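You operate a simulated robot arm through the tools that you are given. There is no shell and no other tool. Be economical: measure what you need, move in short steps, check, and stop when the job is done.

Carry out the task below with a simulated two-armed robot. There is one attempt and no reset: what you move stays moved.

Task
On the side table, fold the checked cloth in half, so that it is half as long.

The check looks at the end state, three seconds after you hand in, the way a careful person would. Anything else that was tipped, shoved, dropped, spilled or broken makes it a failure. Flat cloth is picked up by pressing the open fingertips on it (5 to 10 N) and closing them slowly along it; thin cloth reads only 2 to 8 mm in the jaws.

Robot
Two 7-joint arms with two-finger parallel grippers on one trunk, on a base that drives. Base frame: it is fixed to the floor where the robot stands at the start and does not move with it; the origin is under the middle of the robot, x ahead of it, y to its left, z up. Lengths are in cm, angles in rad, forces in N, time in s.
The left shoulder is at the start at [7, 16.3, 107], the right one opposite. Places, roughly: side table [110, 20, 80]. Payload 3.43 kg a hand.
The TCP of each hand is the grasp point between the finger pads, 3.4 cm short of the fingertips. In the tool frame z runs along the fingers and y along their closing line. The gripper opens to 12.8 cm. The fingers are 2.4 cm wide and 1.2 cm thick; the gripper's body (4.8 by 13 cm) begins 9.6 cm behind the TCP.
Orientation is that of the tool frame in the base frame, as a unit quaternion [w, x, y, z]. With the fingers straight down and closing along the base's y, the tool's x points along the base's -x, its y along +y and its z along -z.

Tools
- The arms move only by the tool move_arm. It takes "left_deltas", "right_deltas" or both (then of equal length, played together; a hand with none holds still); each is a list of rows, each an object of numbers (a shift or turn left out is 0, a gripper value left out holds the last): "dx", "dy", "dz": the shift along the tool's x, y, z in cm; "wx", "wy", "wz": the turn, a rotation vector about the tool's x, y, z in rad; "fingers": the gripper command, from -1 (shut) to 1 (fully open), values between in proportion. In form: [{"dx": .., "dy": .., "dz": .., "wx": .., "wy": .., "wz": .., "fingers": ..}, ...]. A call has 1 to 8 rows; each row is the pose to reach, as a shift and turn from the pose commanded when the call began, along the tool's axes at that moment. A row lasts 0.2 s, in which the tool goes at most 5 cm and 0.15 rad; a call with a longer step from one row to the next is refused whole, and so is a gripper value outside its range. Where a pose cannot be reached the arm comes as near as it can. A force on the tool above 40 N (or 10 N above the force at the start of the call, whichever is more), or a blocked arm, ends the call early, and 0.2 s more pass. The fingers move at their own pace (about 15.3 cm/s each) and stop on an object; they squeeze with about 23 N. The grip force told is the motor's: it shows also when the fingers shut on nothing. Time passes only in rows, and 0.2 s behind the last, so rows that repeat a pose let the fingers close. The reply holds the time, the measured pose of the TCP, the force on the tool along the base axes, the opening and the grip force, in the units named above and with some noise.
- Cameras (640 x 400 px; columns grow to the right, rows downward): "scene" is now at [13.17, 0.97, 128.44]; the picture's right is [0.13, -0.99, 0.00], its down [-0.70, -0.09, -0.71] and it looks along [0.70, 0.09, -0.71] (base axes); focal length 252 px, centre (320, 200). "left" rides on the left gripper at [7.6, 1.1, -16] in its tool frame; the picture's right is [-0.15, 0.99, 0.00], its down [-0.88, -0.13, -0.46] and it looks along [-0.45, -0.07, 0.89] (tool axes); focal length 234 px, centre (320, 200). "right" rides on the right gripper at [7.6, -1.1, -16] in its tool frame; the picture's right is [0.15, 0.99, 0.00], its down [-0.88, 0.13, -0.46] and it looks along [-0.45, 0.07, 0.89] (tool axes); focal length 234 px, centre (320, 200). There is no depth. A picture from a camera that has moved, and an enlarged one, comes with that camera's place and axes in the base frame and with its lens.
- capture(camera): a new picture of that camera. It takes no simulated time.
- slide_trunk(by): slides the trunk up (or, below 0, down) by that many cm; the arms and the scene camera ride with it, the base frame stays. It gives what a move gives, with no picture.
- base_move(legs): drives the robot by 1 to 6 legs, each [ahead, left, turn to the left] in cm, cm and rad, along the robot's own axes; the way and the turn of a leg run together, so that a leg with both is an arc; at most 150 cm and 3.142 rad a leg. The arms and the cameras ride along, it lands a little off, and it stops where it bumps. It gives what a move gives.
- aim_head(pan, tilt): turns the head with the scene camera to pan (to the left, within 1.501 rad either way) and tilt (down, from -0.506 to 1.204), counted from straight ahead of the robot. It gives what a move gives.
- close_up(camera, box): a new picture of the part [left, top, right, bottom] of that camera's present view, enlarged. It takes no simulated time.
- finish_job(): hands the job in; it is judged then, once.

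Go step by step. Nothing tells you exact positions but the pictures and the camera data: compare them with the known pose of the tool, close in by small moves and look again before you grip or let go. The budget is 120 turns and 92 pictures, counting those below and the enlarged ones. Unless the task says otherwise, let go and move clear before handing in, and close with one line.

The tools are called after "Call:" as a command line: name --argument value ..., lists and objects as JSON in quotes. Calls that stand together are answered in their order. move_arm: Moves the arms, as the interface text tells. Its arguments: {"type":"object","properties":{"left_deltas":{"type":"array","items":{"type":"object","properties":{"dx":{"type":"number"},"dy":{"type":"number"},"dz":{"type":"number"},"wx":{"type":"number"},"wy":{"type":"number"},"wz":{"type":"number"},"fingers":{"type":"number"}}}},"right_deltas":{"type":"array","items":{"type":"object","properties":{"dx":{"type":"number"},"dy":{"type":"number"},"dz":{"type":"number"},"wx":{"type":"number"},"wy":{"type":"number"},"wz":{"type":"number"},"fingers":{"type":"number"}}}}},"required":[]} The other tools are called the same way: slide_trunk (by) slides the trunk up or down; base_move (legs) drives the base; aim_head (pan, tilt) turns the head that bears the scene camera; capture (camera) takes a picture; close_up (camera, box) takes an enlarged picture of a part of a camera's view; finish_job () hands the job in.

At the start:

```text
clock: 0.0
left_tool_pos: [62.28, 33.01, 99.03]
left_tool_rot: [0.0, 0.0, 1.0, 0.001]
left_wrist_force: [0.4, -0.7, -0.5]
left_finger_gap: 12.77
left_grasp_force: 0.0
right_tool_pos: [48.64, -19.14, 100.32]
right_tool_rot: [0.001, 0.0, 1.0, 0.001]
right_wrist_force: [0.2, -0.4, 0.0]
right_finger_gap: 12.81
right_grasp_force: 0.0
trunk travel left (down, up): [-55.0, 39.0]
robot x, y, heading: [0.2, -0.29, 0.002]
head pan, tilt: [0.131, 0.787]
```

scene: 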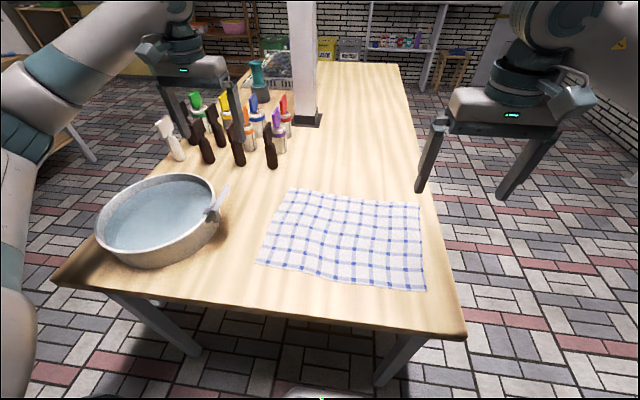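
right: 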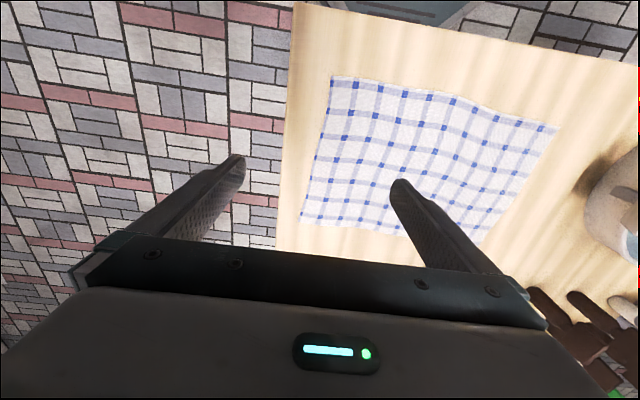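
left: 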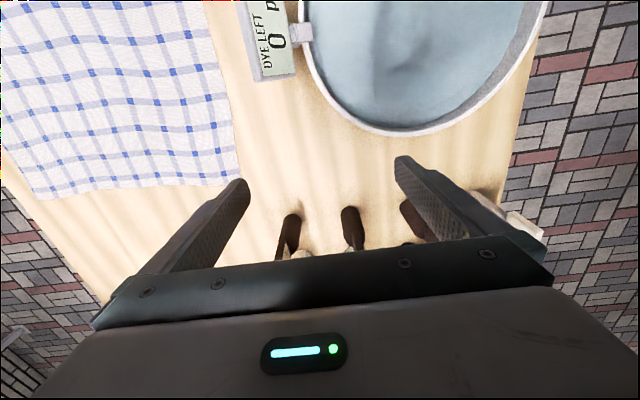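

The checked cloth lies about x 43–74, y −22 to +21 (long side along y), with the dye basin and bottles beyond its left end. I'll drive to the table's right side and face +y, so both hands can take the near short edge and fold it forward.

Call:
base_move --legs '[[0, -72, 0], [0, 0, 1.571], [0, -58, 0]]'

Call:
aim_head --pan 0 --tilt 0.85

Call:
capture --camera "scene"

```text
clock: 10.7
left_tool_pos: [26.96, -9.56, 99.06]
left_tool_rot: [0.0, -0.696, 0.718, -0.001]
left_wrist_force: [-0.6, -0.1, -0.6]
left_finger_gap: 12.78
left_grasp_force: 0.0
right_tool_pos: [78.53, -25.17, 100.25]
right_tool_rot: [0.0, -0.695, 0.719, 0.0]
right_wrist_force: [0.8, 1.3, -0.2]
right_finger_gap: 12.8
right_grasp_force: 0.0
trunk travel left (down, up): [-55.0, 39.0]
robot x, y, heading: [57.94, -73.1, 1.539]
head pan, tilt: [0.131, 0.787]
```

```text
clock: 11.3
left_tool_pos: [27.01, -9.64, 99.07]
left_tool_rot: [0.001, -0.695, 0.719, 0.0]
left_wrist_force: [0.5, -0.5, 0.0]
left_finger_gap: 12.81
left_grasp_force: 0.1
right_tool_pos: [78.58, -25.05, 100.39]
right_tool_rot: [0.001, -0.695, 0.719, 0.0]
right_wrist_force: [0.5, 0.1, -0.5]
right_finger_gap: 12.77
right_grasp_force: 0.0
trunk travel left (down, up): [-55.0, 39.0]
robot x, y, heading: [57.83, -72.88, 1.54]
head pan, tilt: [0.0, 0.85]
```

```text
88 pictures are left
camera scene: at [58.34, -60.26, 127.93], right [1.0, -0.03, 0.0], down [-0.02, -0.75, -0.66], along [0.02, 0.66, -0.75], focal length 252 px, centre (320, 200)
```

scene: 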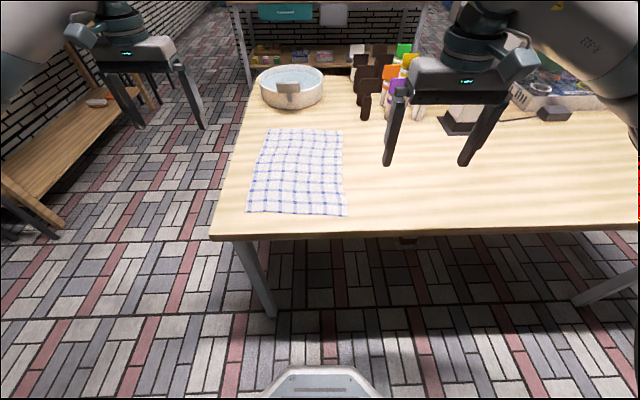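

Triangulating the two views puts the table top at z≈76 and the cloth corners at about (40.4,−18.3), (66.8,−20.6), (42.4,20.1) and (68.6,18). I'll square up to the cloth, drive a little closer, and look again.

Call:
base_move --legs '[[8.5, 7.5, -0.035]]'

Call:
capture --camera "scene"

Call:
capture --camera "left"

Call:
capture --camera "right"

```text
clock: 12.6
left_tool_pos: [22.15, 0.31, 99.08]
left_tool_rot: [-0.001, -0.682, 0.731, -0.001]
left_wrist_force: [0.1, 0.0, -0.3]
left_finger_gap: 12.8
left_grasp_force: 0.0
right_tool_pos: [73.17, -17.12, 100.46]
right_tool_rot: [0.0, -0.682, 0.731, 0.0]
right_wrist_force: [-0.2, 1.2, -0.8]
right_finger_gap: 12.79
right_grasp_force: 0.2
trunk travel left (down, up): [-55.0, 39.0]
robot x, y, heading: [50.7, -64.15, 1.506]
head pan, tilt: [0.0, 0.85]
```

```text
87 pictures are left
camera scene: at [51.76, -51.48, 127.93], right [1.0, -0.07, 0.0], down [-0.05, -0.75, -0.66], along [0.05, 0.66, -0.75], focal length 252 px, centre (320, 200)
```

scene: 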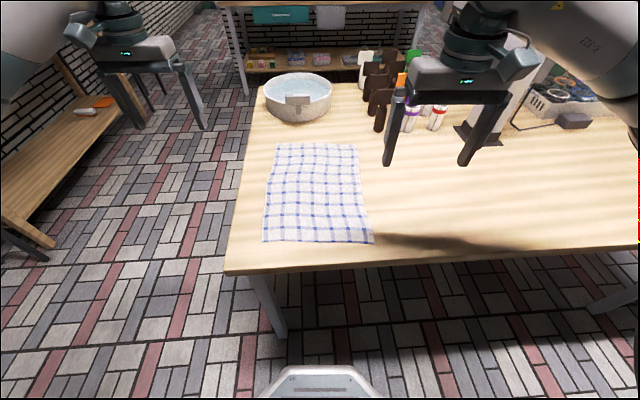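

```text
86 pictures are left
camera left: at [20.54, -7.13, 114.95], right [-0.98, 0.22, 0.0], down [0.19, 0.87, 0.46], along [0.1, 0.44, -0.89], focal length 234 px, centre (320, 200)
```

left: 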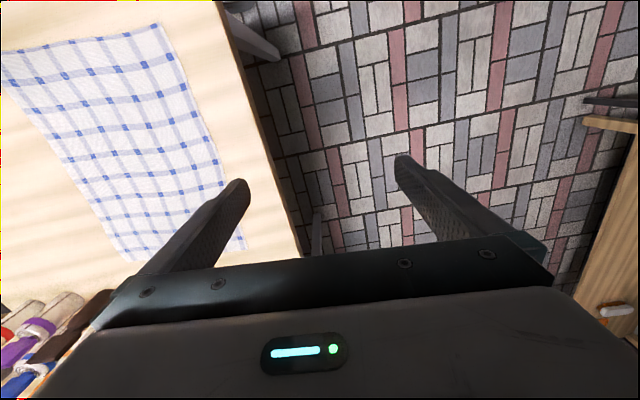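

```text
85 pictures are left
camera right: at [73.77, -24.79, 116.45], right [-1.0, -0.08, 0.0], down [-0.07, 0.89, 0.46], along [-0.03, 0.45, -0.89], focal length 234 px, centre (320, 200)
```

right: 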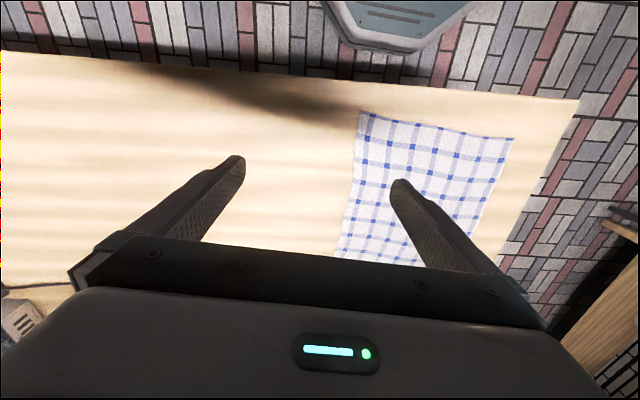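

The corners check out from three views, so the table top is z≈76. I'll bring both hands above points about 3.5 cm in from the near corners, with the fingers opened to about 4 cm.

Call:
move_arm --left_deltas '[{"dx": 2.1, "dy": -2.8, "dz": 1.5, "fingers": -0.375}, {"dx": 4.2, "dy": -5.6, "dz": 3}, {"dx": 6.4, "dy": -8.5, "dz": 4.5}, {"dx": 8.5, "dy": -11.3, "dz": 6}, {"dx": 10.6, "dy": -14.1, "dz": 7.5}, {"dx": 12.7, "dy": -17, "dz": 9}, {"dx": 14.9, "dy": -19.8, "dz": 10.5}, {"dx": 17, "dy": -22.6, "dz": 12}]' --right_deltas '[{"dx": 0.4, "dy": 1.2, "dz": 1.7, "fingers": -0.375}, {"dx": 0.8, "dy": 2.4, "dz": 3.3}, {"dx": 1.1, "dy": 3.7, "dz": 5}, {"dx": 1.5, "dy": 4.9, "dz": 6.7}, {"dx": 1.9, "dy": 6.1, "dz": 8.4}, {"dx": 2.3, "dy": 7.3, "dz": 10}, {"dx": 2.6, "dy": 8.6, "dz": 11.7}, {"dx": 3, "dy": 9.8, "dz": 13.4}]'

Call:
capture --camera "left"

Call:
capture --camera "right"

Call:
close_up --camera "scene" --box '[220, 120, 420, 270]'

```text
clock: 14.3
left_tool_pos: [43.75, -18.43, 87.11]
left_tool_rot: [0.001, -0.683, 0.731, 0.0]
left_wrist_force: [0.4, 1.0, -0.4]
left_finger_gap: 4.0
left_grasp_force: 0.0
right_tool_pos: [63.12, -19.43, 87.02]
right_tool_rot: [0.001, -0.682, 0.731, 0.0]
right_wrist_force: [0.2, 0.1, -0.3]
right_finger_gap: 3.99
right_grasp_force: 0.1
trunk travel left (down, up): [-55.0, 39.0]
robot x, y, heading: [50.74, -63.97, 1.498]
head pan, tilt: [0.0, 0.85]
```

```text
84 pictures are left
camera left: at [42.06, -25.86, 103.05], right [-0.98, 0.21, 0.0], down [0.19, 0.87, 0.46], along [0.1, 0.45, -0.89], focal length 234 px, centre (320, 200)
```

left: 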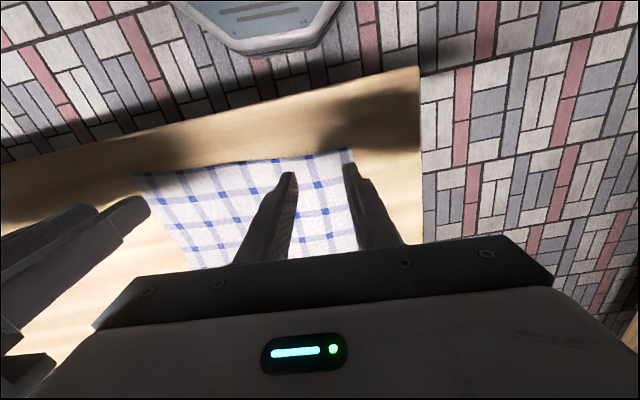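

```text
83 pictures are left
camera right: at [63.74, -27.14, 103.11], right [-1.0, -0.08, 0.0], down [-0.07, 0.89, 0.46], along [-0.04, 0.45, -0.89], focal length 234 px, centre (320, 200)
```

right: 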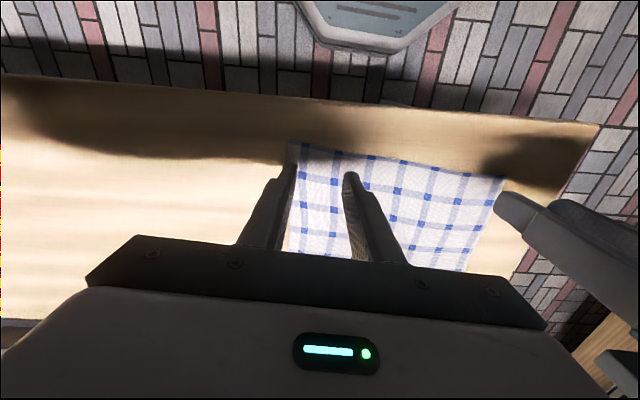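

```text
2.67 times, centred on (320, 195) of scene
camera zoom: at [51.86, -51.49, 127.93], right [1.0, -0.07, 0.0], down [-0.05, -0.75, -0.66], along [0.05, 0.66, -0.75], focal length 673 px, centre (320, 213)
```

zoom: 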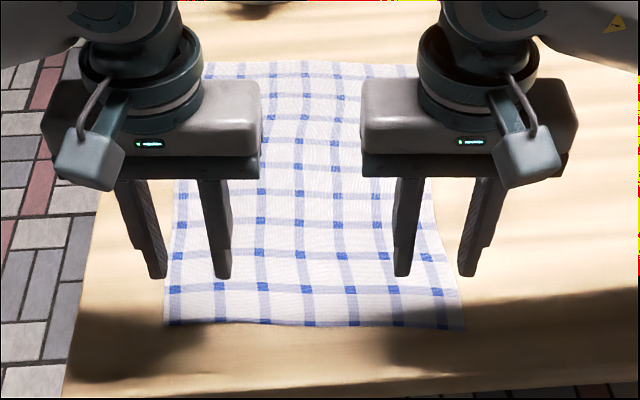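

Both wrist views put the corners at (40,−18.1) and (66.6,−20.8), so the hands are nearly right. I'll make small corrections and go down to just above the cloth.

Call:
move_arm --left_deltas '[{"dx": -0.3, "dz": 2.5}, {"dx": -0.6, "dz": 5}, {"dx": -0.6, "dz": 6.5}, {"dx": -0.6, "dz": 7.2}, {"dx": -0.6, "dz": 7.5}]' --right_deltas '[{"dx": 0.2, "dz": 2.5}, {"dx": 0.4, "dz": 5}, {"dx": 0.4, "dz": 6.5}, {"dx": 0.4, "dz": 7.2}, {"dx": 0.4, "dz": 7.5}]'

Call:
close_up --camera "scene" --box '[220, 120, 420, 270]'

Call:
close_up --camera "left" --box '[200, 100, 440, 250]'

Call:
close_up --camera "right" --box '[200, 100, 440, 250]'

```text
clock: 15.6
left_tool_pos: [43.69, -17.76, 79.5]
left_tool_rot: [0.001, -0.682, 0.731, 0.001]
left_wrist_force: [-0.8, 0.2, 1.9]
left_finger_gap: 3.99
left_grasp_force: 0.0
right_tool_pos: [63.13, -19.88, 79.6]
right_tool_rot: [0.0, -0.682, 0.731, 0.001]
right_wrist_force: [-0.2, 1.3, 7.5]
right_finger_gap: 3.99
right_grasp_force: 0.0
trunk travel left (down, up): [-55.0, 39.0]
robot x, y, heading: [50.71, -64.19, 1.505]
head pan, tilt: [0.0, 0.85]
```

```text
2.67 times, centred on (320, 195) of scene
camera zoom: at [51.77, -51.59, 127.96], right [1.0, -0.07, 0.0], down [-0.05, -0.75, -0.66], along [0.05, 0.66, -0.75], focal length 673 px, centre (320, 213)
```

zoom: 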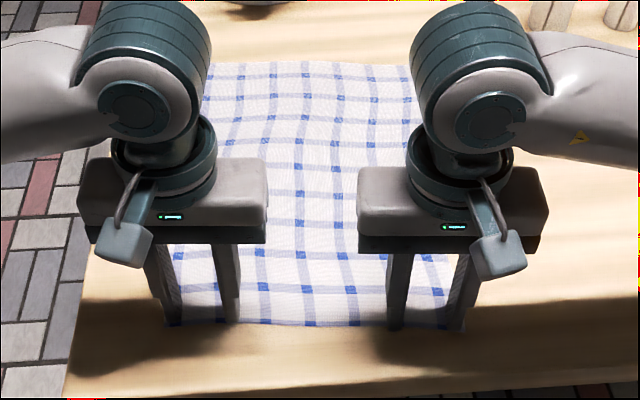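

```text
2.67 times, centred on (320, 175) of left
camera zoom: at [41.94, -25.17, 95.51], right [-0.98, 0.22, 0.0], down [0.19, 0.87, 0.46], along [0.1, 0.45, -0.89], focal length 624 px, centre (320, 267)
```

zoom: 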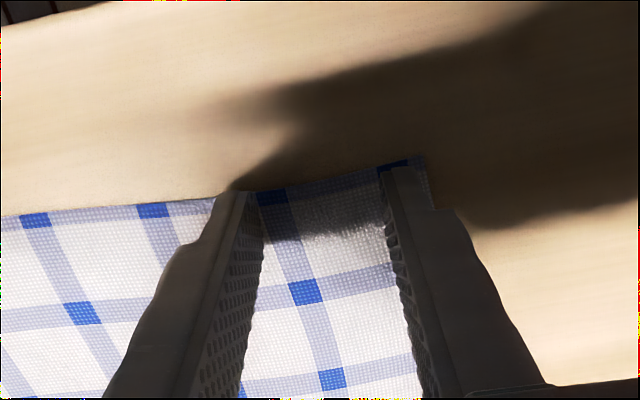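

```text
2.67 times, centred on (320, 175) of right
camera zoom: at [63.69, -27.63, 95.62], right [-1.0, -0.08, 0.0], down [-0.07, 0.89, 0.46], along [-0.04, 0.46, -0.89], focal length 624 px, centre (320, 267)
```

zoom: 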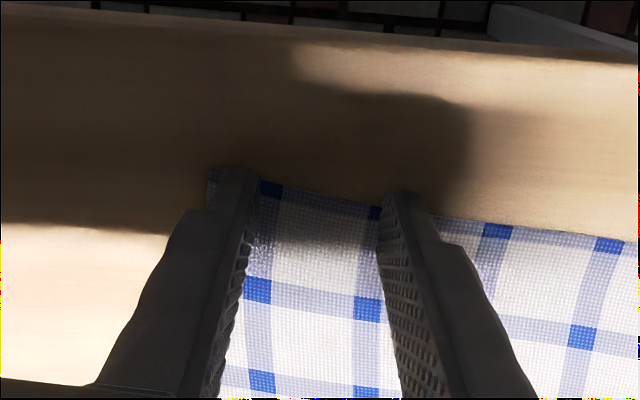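

Both hands are touching the cloth with the fingertips on the edge near the corners (left 2 N, right 7.5 N). I'll press the left hand slightly more, then close both slowly.

Call:
move_arm --left_deltas '[{"dz": 0.2}, {"dz": 0.25}]' --right_deltas '[{"dz": 0}, {"dz": 0.05}]'

```text
clock: 16.1
left_tool_pos: [43.62, -17.69, 79.55]
left_tool_rot: [0.002, -0.682, 0.731, 0.001]
left_wrist_force: [-3.5, 2.2, 23.3]
left_finger_gap: 4.01
left_grasp_force: 0.3
right_tool_pos: [63.08, -20.05, 79.4]
right_tool_rot: [0.0, -0.682, 0.731, 0.001]
right_wrist_force: [0.3, 2.9, 8.9]
right_finger_gap: 3.99
right_grasp_force: 0.0
trunk travel left (down, up): [-55.0, 39.0]
robot x, y, heading: [50.49, -64.37, 1.498]
head pan, tilt: [0.0, 0.85]
```

Left is pressing too hard at 23 N, so I'll ease it off by about 0.15 cm before closing.

Call:
move_arm --left_deltas '[{"dz": -0.16}, {"dz": -0.16}]'

```text
clock: 16.8
left_tool_pos: [43.65, -17.72, 79.49]
left_tool_rot: [0.001, -0.682, 0.732, 0.001]
left_wrist_force: [-1.2, 3.7, 16.8]
left_finger_gap: 3.97
left_grasp_force: 0.1
right_tool_pos: [63.12, -19.99, 79.47]
right_tool_rot: [0.001, -0.682, 0.732, 0.001]
right_wrist_force: [1.1, 1.6, 15.4]
right_finger_gap: 4.02
right_grasp_force: 0.1
trunk travel left (down, up): [-55.0, 39.0]
robot x, y, heading: [50.65, -64.62, 1.505]
head pan, tilt: [0.0, 0.85]
```

Call:
move_arm --left_deltas '[{"dz": -0.1}, {"dz": -0.1}]' --right_deltas '[{"dz": -0.08}, {"dz": -0.08}]'

```text
clock: 17.4
left_tool_pos: [43.58, -17.72, 79.61]
left_tool_rot: [0.0, -0.682, 0.731, -0.001]
left_wrist_force: [0.1, -0.3, 3.2]
left_finger_gap: 3.97
left_grasp_force: 0.1
right_tool_pos: [63.17, -20.01, 79.6]
right_tool_rot: [0.001, -0.682, 0.731, 0.0]
right_wrist_force: [0.2, -0.1, 12.8]
right_finger_gap: 3.97
right_grasp_force: 0.1
trunk travel left (down, up): [-55.0, 39.0]
robot x, y, heading: [50.8, -64.48, 1.503]
head pan, tilt: [0.0, 0.85]
```

The forces are now about right (left 3 N, right 13 N). I'll trim each by half a millimetre and close slowly.

Call:
move_arm --left_deltas '[{"dz": 0.06, "fingers": -0.42}, {"dz": 0.06, "fingers": -0.5}, {"dz": 0.06, "fingers": -0.58}, {"dz": 0.06, "fingers": -0.66}, {"dz": 0.06, "fingers": -0.75}, {"dz": 0.06, "fingers": -0.85}, {"dz": 0.06, "fingers": -1}, {"dz": 0.06, "fingers": -1}]' --right_deltas '[{"dz": -0.04, "fingers": -0.42}, {"dz": -0.04, "fingers": -0.5}, {"dz": -0.04, "fingers": -0.58}, {"dz": -0.04, "fingers": -0.66}, {"dz": -0.04, "fingers": -0.75}, {"dz": -0.04, "fingers": -0.85}, {"dz": -0.04, "fingers": -1}, {"dz": -0.04, "fingers": -1}]'

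Call:
close_up --camera "left" --box '[200, 100, 440, 250]'

Call:
close_up --camera "right" --box '[200, 100, 440, 250]'

```text
clock: 19.1
left_tool_pos: [43.6, -17.68, 79.59]
left_tool_rot: [0.0, -0.682, 0.731, 0.0]
left_wrist_force: [1.6, 0.8, 5.1]
left_finger_gap: 0.22
left_grasp_force: 23.1
right_tool_pos: [63.17, -19.95, 79.51]
right_tool_rot: [0.001, -0.682, 0.732, 0.0]
right_wrist_force: [-1.3, 0.1, 1.0]
right_finger_gap: 0.2
right_grasp_force: 23.2
trunk travel left (down, up): [-55.0, 39.0]
robot x, y, heading: [51.04, -64.42, 1.499]
head pan, tilt: [0.0, 0.85]
```

```text
2.67 times, centred on (320, 175) of left
camera zoom: at [41.98, -25.16, 95.49], right [-0.98, 0.22, 0.0], down [0.19, 0.87, 0.46], along [0.1, 0.45, -0.89], focal length 624 px, centre (320, 267)
```

zoom: 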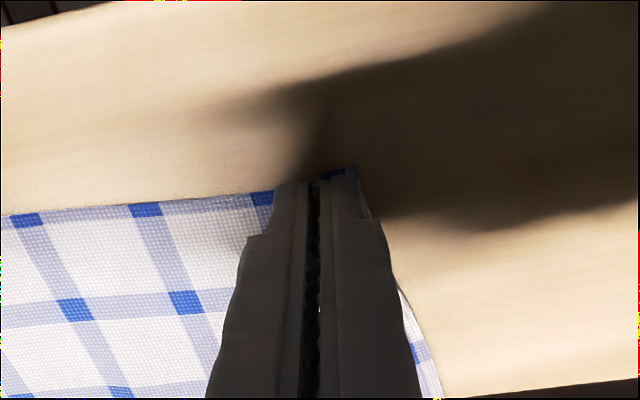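

```text
2.67 times, centred on (320, 175) of right
camera zoom: at [63.72, -27.59, 95.68], right [-1.0, -0.08, 0.0], down [-0.07, 0.89, 0.46], along [-0.04, 0.45, -0.89], focal length 624 px, centre (320, 267)
```

zoom: 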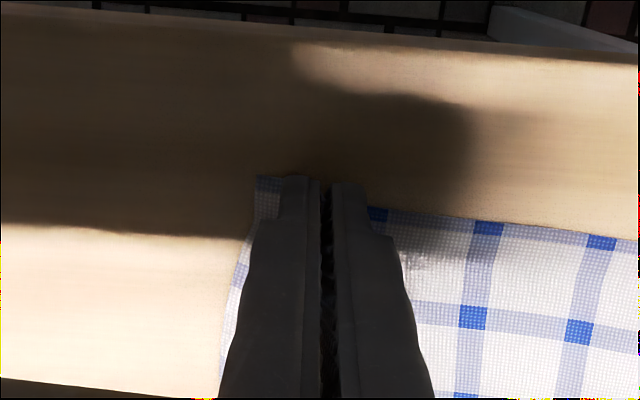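

Both jaws read about 2 mm with cloth gathered between them. I'll lift a few centimetres and check the hold.

Call:
move_arm --left_deltas '[{"dz": -1.2}, {"dz": -2.5}, {"dz": -3.8}, {"dz": -5}]' --right_deltas '[{"dz": -1.2}, {"dz": -2.5}, {"dz": -3.8}, {"dz": -5}]'

Call:
close_up --camera "scene" --box '[220, 120, 420, 270]'

```text
clock: 20.1
left_tool_pos: [43.61, -17.77, 84.64]
left_tool_rot: [0.0, -0.682, 0.732, 0.0]
left_wrist_force: [2.0, 0.0, -1.1]
left_finger_gap: 0.19
left_grasp_force: 23.9
right_tool_pos: [63.18, -19.84, 84.65]
right_tool_rot: [0.001, -0.682, 0.731, 0.0]
right_wrist_force: [-1.7, 1.2, -0.7]
right_finger_gap: 0.21
right_grasp_force: 23.0
trunk travel left (down, up): [-55.0, 39.0]
robot x, y, heading: [50.85, -64.35, 1.501]
head pan, tilt: [0.0, 0.85]
```

```text
2.67 times, centred on (320, 195) of scene
camera zoom: at [51.79, -51.54, 127.93], right [1.0, -0.07, 0.0], down [-0.05, -0.75, -0.66], along [0.05, 0.66, -0.75], focal length 673 px, centre (320, 213)
```

zoom: 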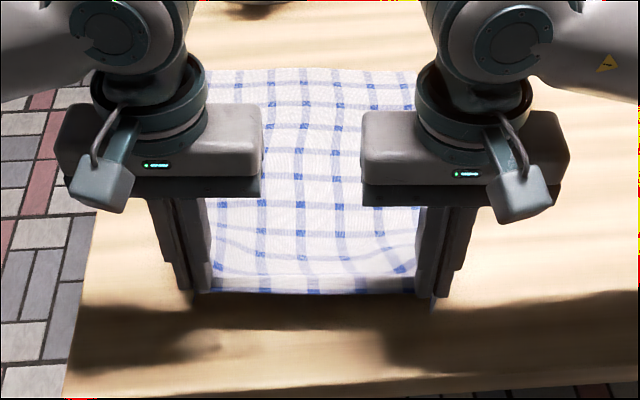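

Both corners are held and the edge is taut between the hands. I'll carry the edge up and forward along a half-circle about the fold line to the top.

Call:
move_arm --left_deltas '[{"dx": -1.5, "dz": -1.5}, {"dx": -3.2, "dz": -3.6}, {"dx": -5, "dz": -5.6}, {"dx": -7.2, "dz": -7.4}, {"dx": -9.8, "dz": -9}, {"dx": -12.8, "dy": 0.2, "dz": -10.1}, {"dx": -16, "dy": 0.3, "dz": -10.7}, {"dx": -19, "dy": 0.4, "dz": -10.8}]' --right_deltas '[{"dx": -1.5, "dz": -1.5}, {"dx": -3.2, "dz": -3.6}, {"dx": -5, "dz": -5.6}, {"dx": -7.2, "dz": -7.4}, {"dx": -9.8, "dz": -9}, {"dx": -12.8, "dy": 0.2, "dz": -10.1}, {"dx": -16, "dy": 0.3, "dz": -10.7}, {"dx": -19, "dy": 0.4, "dz": -10.8}]'

Call:
capture --camera "scene"

Call:
capture --camera "right"

```text
clock: 21.9
left_tool_pos: [44.64, 1.4, 95.27]
left_tool_rot: [0.0, -0.681, 0.732, -0.001]
left_wrist_force: [1.4, 0.6, 0.5]
left_finger_gap: 0.21
left_grasp_force: 23.3
right_tool_pos: [63.87, -0.88, 95.19]
right_tool_rot: [0.0, -0.682, 0.731, -0.001]
right_wrist_force: [-1.0, 1.2, -1.1]
right_finger_gap: 0.21
right_grasp_force: 22.9
trunk travel left (down, up): [-55.0, 39.0]
robot x, y, heading: [51.04, -64.22, 1.502]
head pan, tilt: [0.0, 0.85]
```

```text
75 pictures are left
camera scene: at [51.77, -51.41, 127.91], right [1.0, -0.07, 0.0], down [-0.05, -0.75, -0.66], along [0.05, 0.66, -0.75], focal length 252 px, centre (320, 200)
```

scene: 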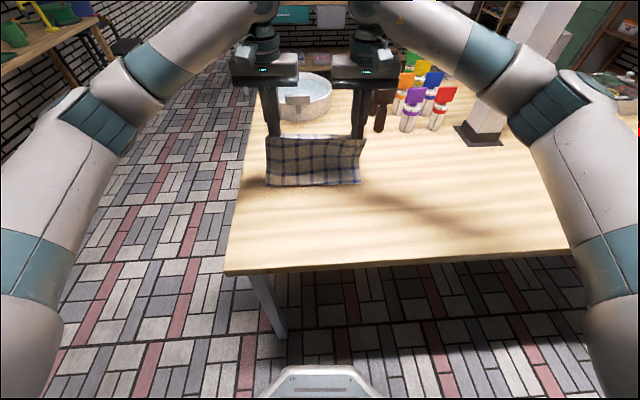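

```text
74 pictures are left
camera right: at [64.57, -8.44, 111.31], right [-1.0, -0.08, 0.0], down [-0.07, 0.89, 0.45], along [-0.03, 0.45, -0.89], focal length 234 px, centre (320, 200)
```

right: 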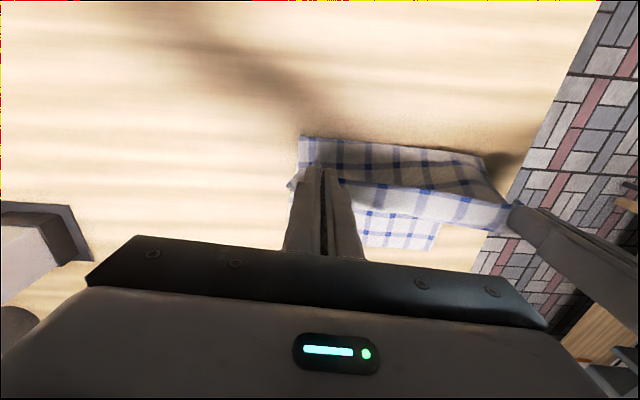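

The edge is at the top of the arc, the cloth hangs cleanly, and its fold line is near y≈−0.5. I'll drive ahead 8 cm as part of the carry so the far edge stays within reach.

Call:
base_move --legs '[[8, 0, 0]]'

Call:
capture --camera "scene"

Call:
capture --camera "left"

Call:
capture --camera "right"

```text
clock: 23.0
left_tool_pos: [45.13, 9.49, 95.26]
left_tool_rot: [0.0, -0.682, 0.731, 0.0]
left_wrist_force: [1.2, 0.2, 0.2]
left_finger_gap: 0.21
left_grasp_force: 23.0
right_tool_pos: [64.63, 7.19, 95.26]
right_tool_rot: [-0.001, -0.682, 0.732, -0.001]
right_wrist_force: [-0.4, -0.5, -0.2]
right_finger_gap: 0.2
right_grasp_force: 22.8
trunk travel left (down, up): [-55.0, 39.0]
robot x, y, heading: [51.37, -56.4, 1.504]
head pan, tilt: [0.0, 0.85]
```

```text
73 pictures are left
camera scene: at [52.37, -43.39, 127.92], right [1.0, -0.07, 0.0], down [-0.05, -0.75, -0.66], along [0.05, 0.66, -0.75], focal length 252 px, centre (320, 200)
```

scene: 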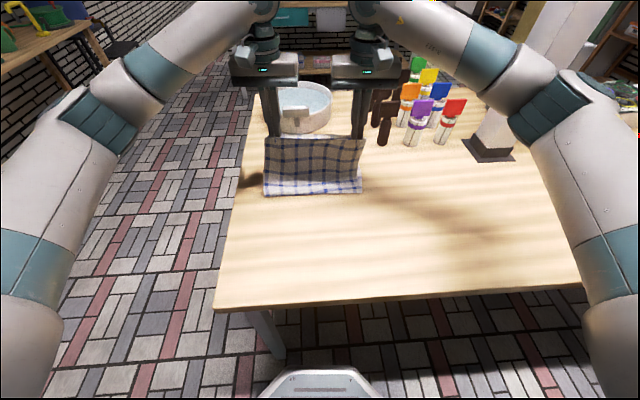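

```text
72 pictures are left
camera left: at [43.46, 2.02, 111.21], right [-0.98, 0.22, 0.0], down [0.19, 0.87, 0.45], along [0.1, 0.44, -0.89], focal length 234 px, centre (320, 200)
```

left: 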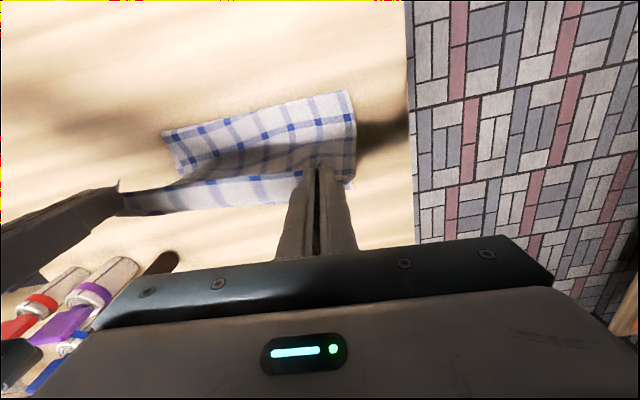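

```text
71 pictures are left
camera right: at [65.17, -0.47, 111.33], right [-1.0, -0.08, 0.0], down [-0.07, 0.89, 0.45], along [-0.04, 0.45, -0.89], focal length 234 px, centre (320, 200)
```

right: 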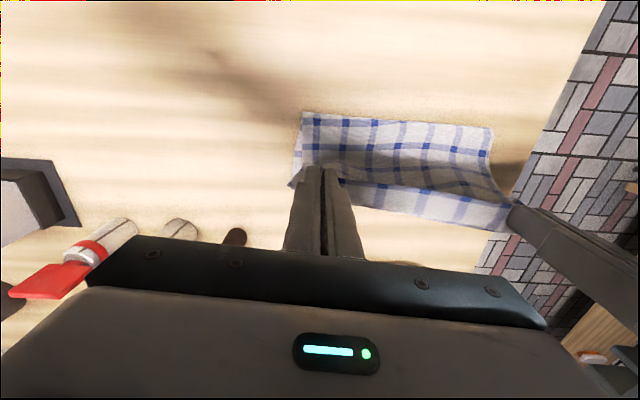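

The cloth is draping forward smoothly. I'll continue down the arc to a few centimetres above the table, then check where the far edge lies.

Call:
move_arm --left_deltas '[{"dx": -1.3, "dz": 0.5}, {"dx": -2.8, "dy": 0.1, "dz": 1.6}, {"dx": -4, "dy": 0.1, "dz": 2.9}, {"dx": -5.2, "dy": 0.2, "dz": 4.5}, {"dx": -6.3, "dy": 0.2, "dz": 6.2}, {"dx": -7.4, "dy": 0.3, "dz": 8}]' --right_deltas '[{"dx": -1.3, "dz": 0.5}, {"dx": -2.8, "dy": 0.1, "dz": 1.6}, {"dx": -4, "dy": 0.1, "dz": 2.9}, {"dx": -5.2, "dy": 0.2, "dz": 4.5}, {"dx": -6.3, "dy": 0.2, "dz": 6.2}, {"dx": -7.4, "dy": 0.3, "dz": 8}]'

Call:
capture --camera "scene"

Call:
capture --camera "left"

Call:
capture --camera "right"

```text
clock: 24.4
left_tool_pos: [45.42, 16.69, 87.39]
left_tool_rot: [0.0, -0.682, 0.731, -0.001]
left_wrist_force: [1.1, -1.1, -1.0]
left_finger_gap: 0.22
left_grasp_force: 23.2
right_tool_pos: [64.86, 14.47, 87.16]
right_tool_rot: [0.0, -0.682, 0.731, -0.001]
right_wrist_force: [-0.7, -1.1, 1.0]
right_finger_gap: 0.21
right_grasp_force: 22.7
trunk travel left (down, up): [-55.0, 39.0]
robot x, y, heading: [51.32, -55.83, 1.497]
head pan, tilt: [0.0, 0.85]
```

```text
70 pictures are left
camera scene: at [52.35, -43.39, 127.92], right [1.0, -0.07, 0.0], down [-0.05, -0.75, -0.66], along [0.05, 0.66, -0.75], focal length 252 px, centre (320, 200)
```

scene: 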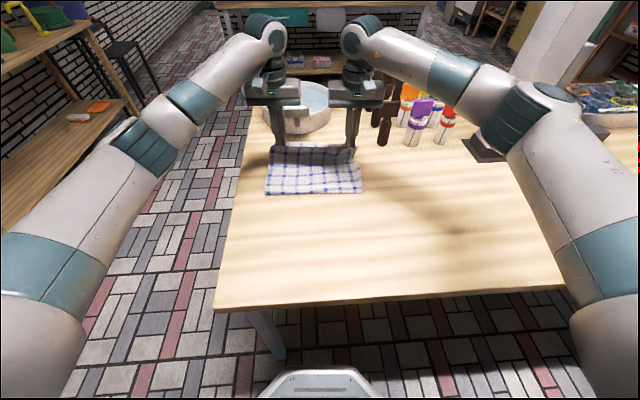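

```text
69 pictures are left
camera left: at [43.69, 9.29, 103.27], right [-0.98, 0.22, 0.0], down [0.19, 0.87, 0.45], along [0.1, 0.44, -0.89], focal length 234 px, centre (320, 200)
```

left: 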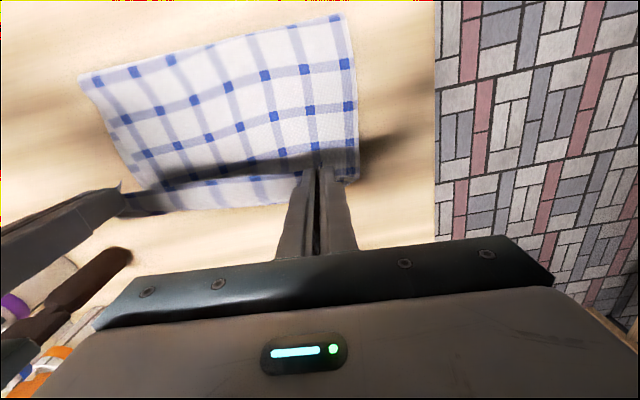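

```text
68 pictures are left
camera right: at [65.41, 6.96, 103.29], right [-1.0, -0.08, 0.0], down [-0.07, 0.89, 0.45], along [-0.03, 0.45, -0.89], focal length 234 px, centre (320, 200)
```

right: 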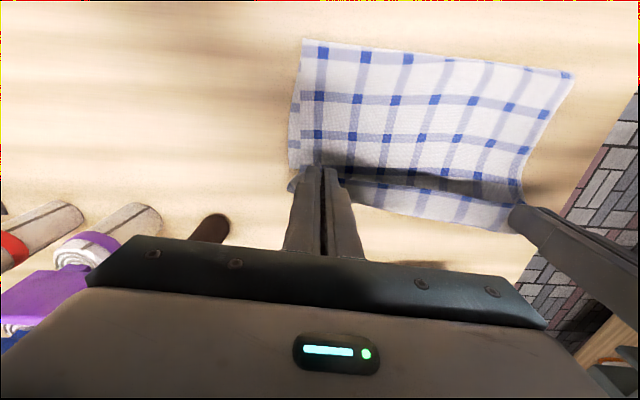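

I need to see clearly where the lower layer's far edge is relative to the held edge, so I'll take enlarged views.

Call:
close_up --camera "right" --box '[270, 20, 590, 250]'

Call:
close_up --camera "left" --box '[60, 0, 380, 230]'

```text
1.74 times, centred on (430, 135) of right
camera zoom: at [65.41, 6.96, 103.29], right [-1.0, -0.08, 0.0], down [-0.07, 0.89, 0.45], along [-0.03, 0.45, -0.89], focal length 407 px, centre (129, 313)
```

zoom: 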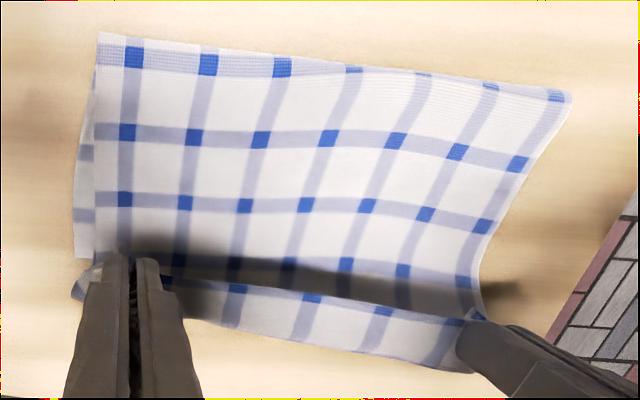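

```text
1.74 times, centred on (220, 115) of left
camera zoom: at [43.69, 9.29, 103.27], right [-0.98, 0.22, 0.0], down [0.19, 0.87, 0.45], along [0.1, 0.44, -0.89], focal length 407 px, centre (494, 348)
```

zoom: 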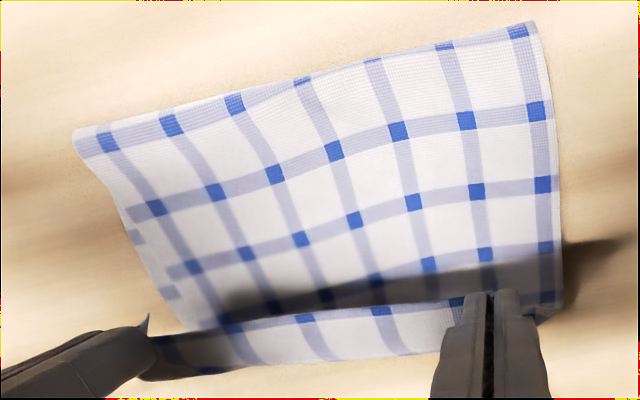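

The held edge sagged, and the fold has rolled forward to y≈4 when it should be near −1.5. I'll take the edge back up and toward me until the sheet is straight, then look again.

Call:
move_arm --left_deltas '[{"dx": 2, "dz": -4}, {"dx": 4.5, "dz": -7.5}, {"dx": 8, "dz": -10}, {"dx": 12, "dz": -11}, {"dx": 16, "dz": -11}, {"dx": 20, "dz": -10.5}, {"dx": 23, "dz": -9.8}]' --right_deltas '[{"dx": 2, "dz": -4}, {"dx": 4.5, "dz": -7.5}, {"dx": 8, "dz": -10}, {"dx": 12, "dz": -11}, {"dx": 16, "dz": -11}, {"dx": 20, "dz": -10.5}, {"dx": 23, "dz": -9.8}]'

Call:
close_up --camera "scene" --box '[220, 90, 420, 215]'

Call:
capture --camera "right"

Call:
capture --camera "left"

```text
clock: 26.0
left_tool_pos: [43.6, -6.18, 97.21]
left_tool_rot: [0.0, -0.682, 0.731, -0.001]
left_wrist_force: [0.9, 0.3, 0.0]
left_finger_gap: 0.22
left_grasp_force: 23.2
right_tool_pos: [63.13, -8.59, 97.04]
right_tool_rot: [0.001, -0.682, 0.731, 0.0]
right_wrist_force: [-1.3, 0.4, -0.3]
right_finger_gap: 0.24
right_grasp_force: 23.0
trunk travel left (down, up): [-55.0, 39.0]
robot x, y, heading: [51.59, -56.18, 1.503]
head pan, tilt: [0.0, 0.85]
```

```text
3.20 times, centred on (320, 152) of scene
camera zoom: at [52.36, -43.57, 127.94], right [1.0, -0.07, 0.0], down [-0.05, -0.75, -0.66], along [0.05, 0.66, -0.75], focal length 807 px, centre (320, 352)
```

zoom: 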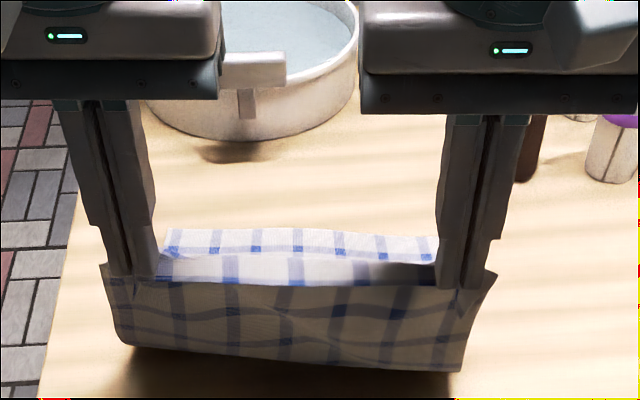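

```text
64 pictures are left
camera right: at [63.66, -16.19, 113.14], right [-1.0, -0.08, 0.0], down [-0.07, 0.89, 0.46], along [-0.03, 0.46, -0.89], focal length 234 px, centre (320, 200)
```

right: 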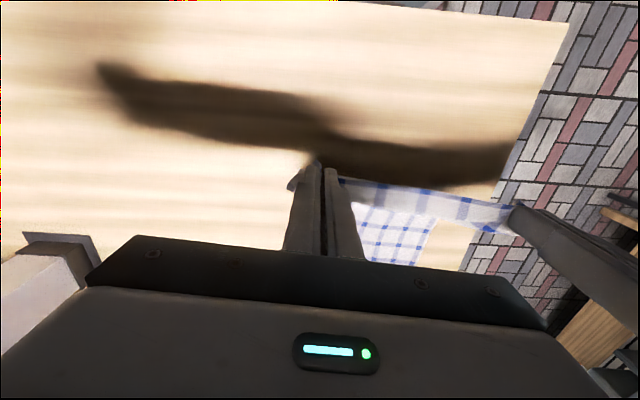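

```text
63 pictures are left
camera left: at [41.91, -13.63, 113.17], right [-0.98, 0.22, 0.0], down [0.19, 0.87, 0.46], along [0.1, 0.44, -0.89], focal length 234 px, centre (320, 200)
```

left: 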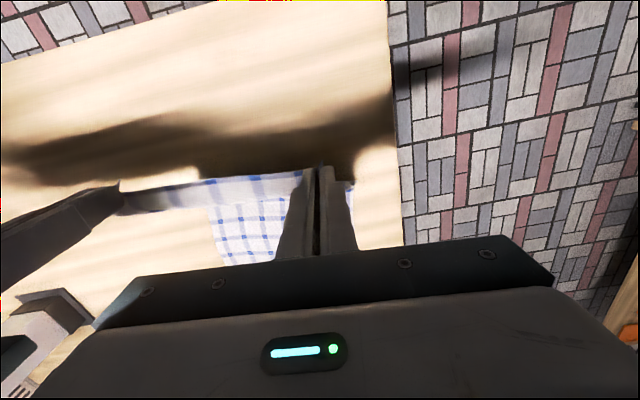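

Lifted back, the sheet is straight again, with the fold near y≈−1 and the far edge at C≈(41.1,18.9), D≈(67.8,16.1). The earlier arc was too high and peeled the cloth forward, so this time I'll lower as I advance.

Call:
move_arm --left_deltas '[{"dx": -2, "dz": 0.5}, {"dx": -4, "dz": 0.9}, {"dx": -6, "dy": 0.1, "dz": 1.4}, {"dx": -8, "dy": 0.2, "dz": 2.8}, {"dx": -10, "dy": 0.2, "dz": 4.6}, {"dx": -12, "dy": 0.3, "dz": 6.6}, {"dx": -14, "dy": 0.3, "dz": 8.4}, {"dx": -14, "dy": 0.3, "dz": 8.4}]' --right_deltas '[{"dx": -2, "dz": 0.5}, {"dx": -4, "dz": 0.9}, {"dx": -6, "dy": 0.1, "dz": 1.4}, {"dx": -8, "dy": 0.2, "dz": 2.8}, {"dx": -10, "dy": 0.2, "dz": 4.6}, {"dx": -12, "dy": 0.3, "dz": 6.6}, {"dx": -14, "dy": 0.3, "dz": 8.4}, {"dx": -14, "dy": 0.3, "dz": 8.4}]'

Call:
close_up --camera "scene" --box '[220, 90, 420, 215]'

Call:
capture --camera "right"

```text
clock: 27.8
left_tool_pos: [44.54, 7.78, 88.64]
left_tool_rot: [-0.001, -0.682, 0.731, 0.0]
left_wrist_force: [0.9, -0.3, 0.6]
left_finger_gap: 0.19
left_grasp_force: 22.5
right_tool_pos: [63.84, 5.23, 88.68]
right_tool_rot: [0.0, -0.682, 0.731, 0.0]
right_wrist_force: [-0.4, -1.1, 0.8]
right_finger_gap: 0.2
right_grasp_force: 23.0
trunk travel left (down, up): [-55.0, 39.0]
robot x, y, heading: [51.26, -56.27, 1.502]
head pan, tilt: [0.0, 0.85]
```

```text
3.20 times, centred on (320, 152) of scene
camera zoom: at [52.35, -43.59, 127.94], right [1.0, -0.07, 0.0], down [-0.05, -0.75, -0.66], along [0.05, 0.66, -0.75], focal length 807 px, centre (320, 352)
```

zoom: 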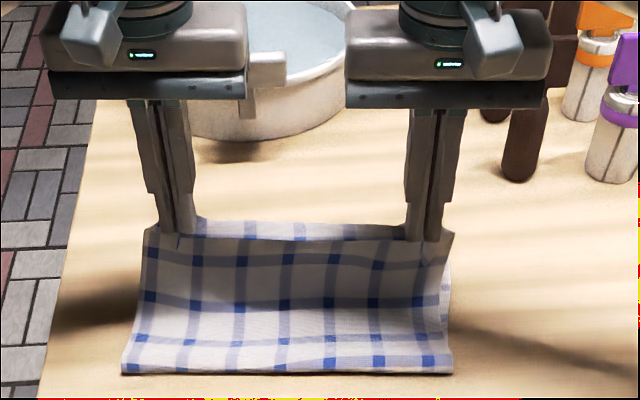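

```text
61 pictures are left
camera right: at [64.43, -2.29, 104.78], right [-1.0, -0.08, 0.0], down [-0.07, 0.89, 0.46], along [-0.04, 0.45, -0.89], focal length 234 px, centre (320, 200)
```

right: 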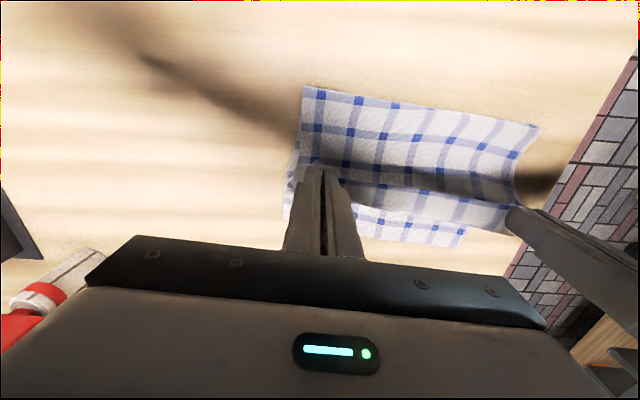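

The fold is now holding near y≈−0.7 and the lower layer has stayed put. I'll continue down and forward, tilting the fingertips back toward me so the gripped edge lies flatter when released.

Call:
move_arm --left_deltas '[{"dx": -1.8, "dz": 1.2, "wy": 0.12}, {"dx": -3.6, "dz": 2.6, "wy": 0.24}, {"dx": -5.4, "dy": 0.1, "dz": 4, "wy": 0.36}, {"dx": -7.2, "dy": 0.2, "dz": 5.2, "wy": 0.48}, {"dx": -8.8, "dy": 0.3, "dz": 6.3, "wy": 0.6}, {"dx": -9.6, "dy": 0.3, "dz": 7, "wy": 0.6}]' --right_deltas '[{"dx": -1.8, "dz": 1.2, "wy": 0.12}, {"dx": -3.6, "dz": 2.6, "wy": 0.24}, {"dx": -5.4, "dy": 0.1, "dz": 4, "wy": 0.36}, {"dx": -7.2, "dy": 0.2, "dz": 5.2, "wy": 0.48}, {"dx": -8.8, "dy": 0.3, "dz": 6.3, "wy": 0.6}, {"dx": -9.6, "dy": 0.3, "dz": 7, "wy": 0.6}]'

Call:
close_up --camera "scene" --box '[220, 90, 420, 215]'

Call:
capture --camera "right"

Call:
capture --camera "left"

```text
clock: 29.2
left_tool_pos: [45.21, 13.55, 82.12]
left_tool_rot: [-0.216, -0.651, 0.7, -0.202]
left_wrist_force: [-0.1, -0.1, 0.2]
left_finger_gap: 0.18
left_grasp_force: 22.9
left hand out of reach, approached as far as the arm can: row 5, 6
right_tool_pos: [63.69, 11.32, 82.96]
right_tool_rot: [-0.208, -0.654, 0.7, -0.196]
right_wrist_force: [-0.4, 0.2, 0.0]
right_finger_gap: 0.2
right_grasp_force: 22.9
right hand out of reach, approached as far as the arm can: row 5, 6
trunk travel left (down, up): [-55.0, 39.0]
robot x, y, heading: [51.72, -55.94, 1.503]
head pan, tilt: [0.0, 0.85]
```

```text
3.20 times, centred on (320, 152) of scene
camera zoom: at [52.39, -43.47, 127.93], right [1.0, -0.07, 0.0], down [-0.05, -0.75, -0.66], along [0.05, 0.66, -0.75], focal length 807 px, centre (320, 352)
```

zoom: 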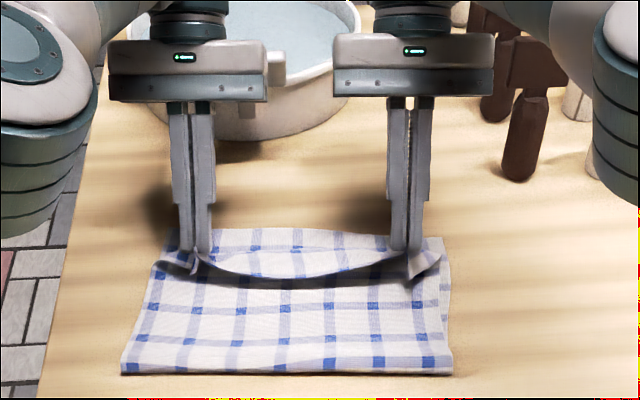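

```text
59 pictures are left
camera right: at [65.03, 13.79, 100.63], right [-1.0, -0.05, 0.08], down [-0.06, 0.99, -0.1], along [-0.07, -0.11, -0.99], focal length 234 px, centre (320, 200)
```

right: 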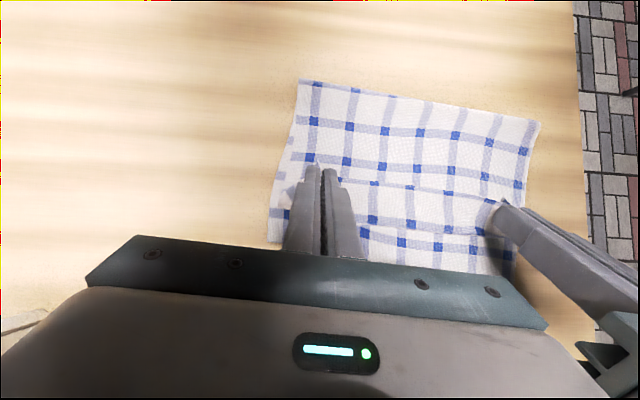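

```text
58 pictures are left
camera left: at [44.23, 16.43, 99.43], right [-0.98, 0.19, -0.08], down [0.2, 0.97, -0.12], along [0.06, -0.13, -0.99], focal length 234 px, centre (320, 200)
```

left: 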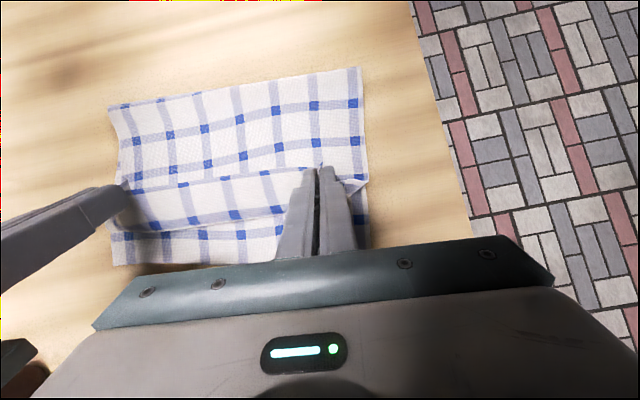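

The fold is holding well, but the tilted hands ran short of reach. I'll bring the commanded pose back slightly and then drive a few centimetres closer to finish the placing.

Call:
move_arm --left_deltas '[{"dx": 2, "dz": 1.35}, {"dx": 4, "dz": 2.7}, {"dx": 4, "dz": 2.7}]' --right_deltas '[{"dx": 2, "dz": 1.35}, {"dx": 4, "dz": 2.7}, {"dx": 4, "dz": 2.7}]'

```text
clock: 30.0
left_tool_pos: [44.65, 8.74, 81.88]
left_tool_rot: [-0.217, -0.652, 0.698, -0.202]
left_wrist_force: [-0.2, 0.1, 0.7]
left_finger_gap: 0.19
left_grasp_force: 23.1
right_tool_pos: [63.36, 6.56, 82.96]
right_tool_rot: [-0.216, -0.651, 0.699, -0.202]
right_wrist_force: [0.0, -0.4, 0.4]
right_finger_gap: 0.23
right_grasp_force: 22.9
trunk travel left (down, up): [-55.0, 39.0]
robot x, y, heading: [52.01, -56.31, 1.499]
head pan, tilt: [0.0, 0.85]
```

Call:
base_move --legs '[[8, 0.3, 0]]'

Call:
close_up --camera "scene" --box '[210, 90, 430, 228]'

Call:
capture --camera "right"

Call:
capture --camera "left"

```text
clock: 31.2
left_tool_pos: [44.65, 15.67, 81.91]
left_tool_rot: [-0.215, -0.655, 0.696, -0.203]
left_wrist_force: [-0.2, -0.5, 1.2]
left_finger_gap: 0.19
left_grasp_force: 22.7
right_tool_pos: [63.53, 13.61, 83.1]
right_tool_rot: [-0.215, -0.654, 0.696, -0.203]
right_wrist_force: [1.0, -0.5, 0.8]
right_finger_gap: 0.21
right_grasp_force: 23.3
trunk travel left (down, up): [-55.0, 39.0]
robot x, y, heading: [51.79, -49.47, 1.504]
head pan, tilt: [0.0, 0.85]
stopped in leg 1: the robot was blocked; the commanded pose is now the measured one
```

```text
2.90 times, centred on (320, 159) of scene
camera zoom: at [52.75, -36.58, 127.95], right [1.0, -0.06, 0.0], down [-0.05, -0.75, -0.66], along [0.04, 0.66, -0.75], focal length 731 px, centre (320, 319)
```

zoom: 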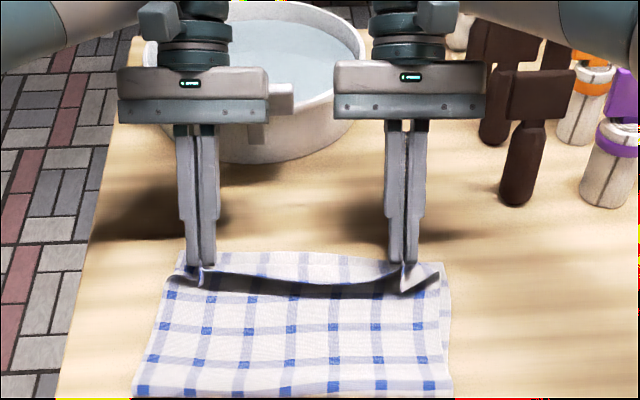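

```text
56 pictures are left
camera right: at [64.72, 16.26, 100.58], right [-0.99, -0.06, 0.08], down [-0.07, 0.99, -0.12], along [-0.07, -0.13, -0.99], focal length 234 px, centre (320, 200)
```

right: 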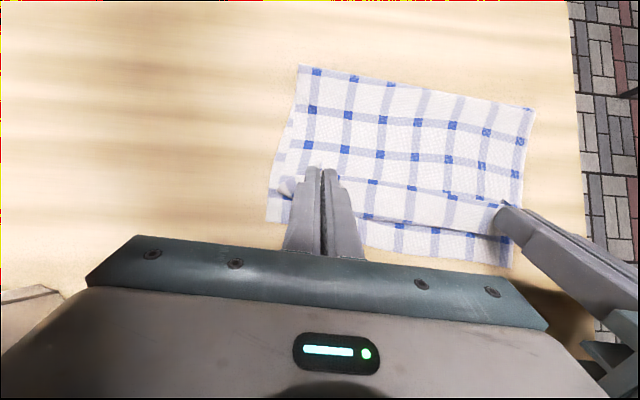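

```text
55 pictures are left
camera left: at [43.72, 18.51, 99.33], right [-0.98, 0.18, -0.08], down [0.19, 0.97, -0.12], along [0.06, -0.13, -0.99], focal length 234 px, centre (320, 200)
```

left: 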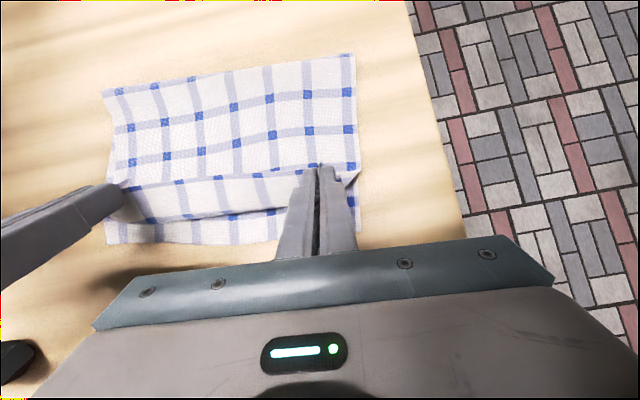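

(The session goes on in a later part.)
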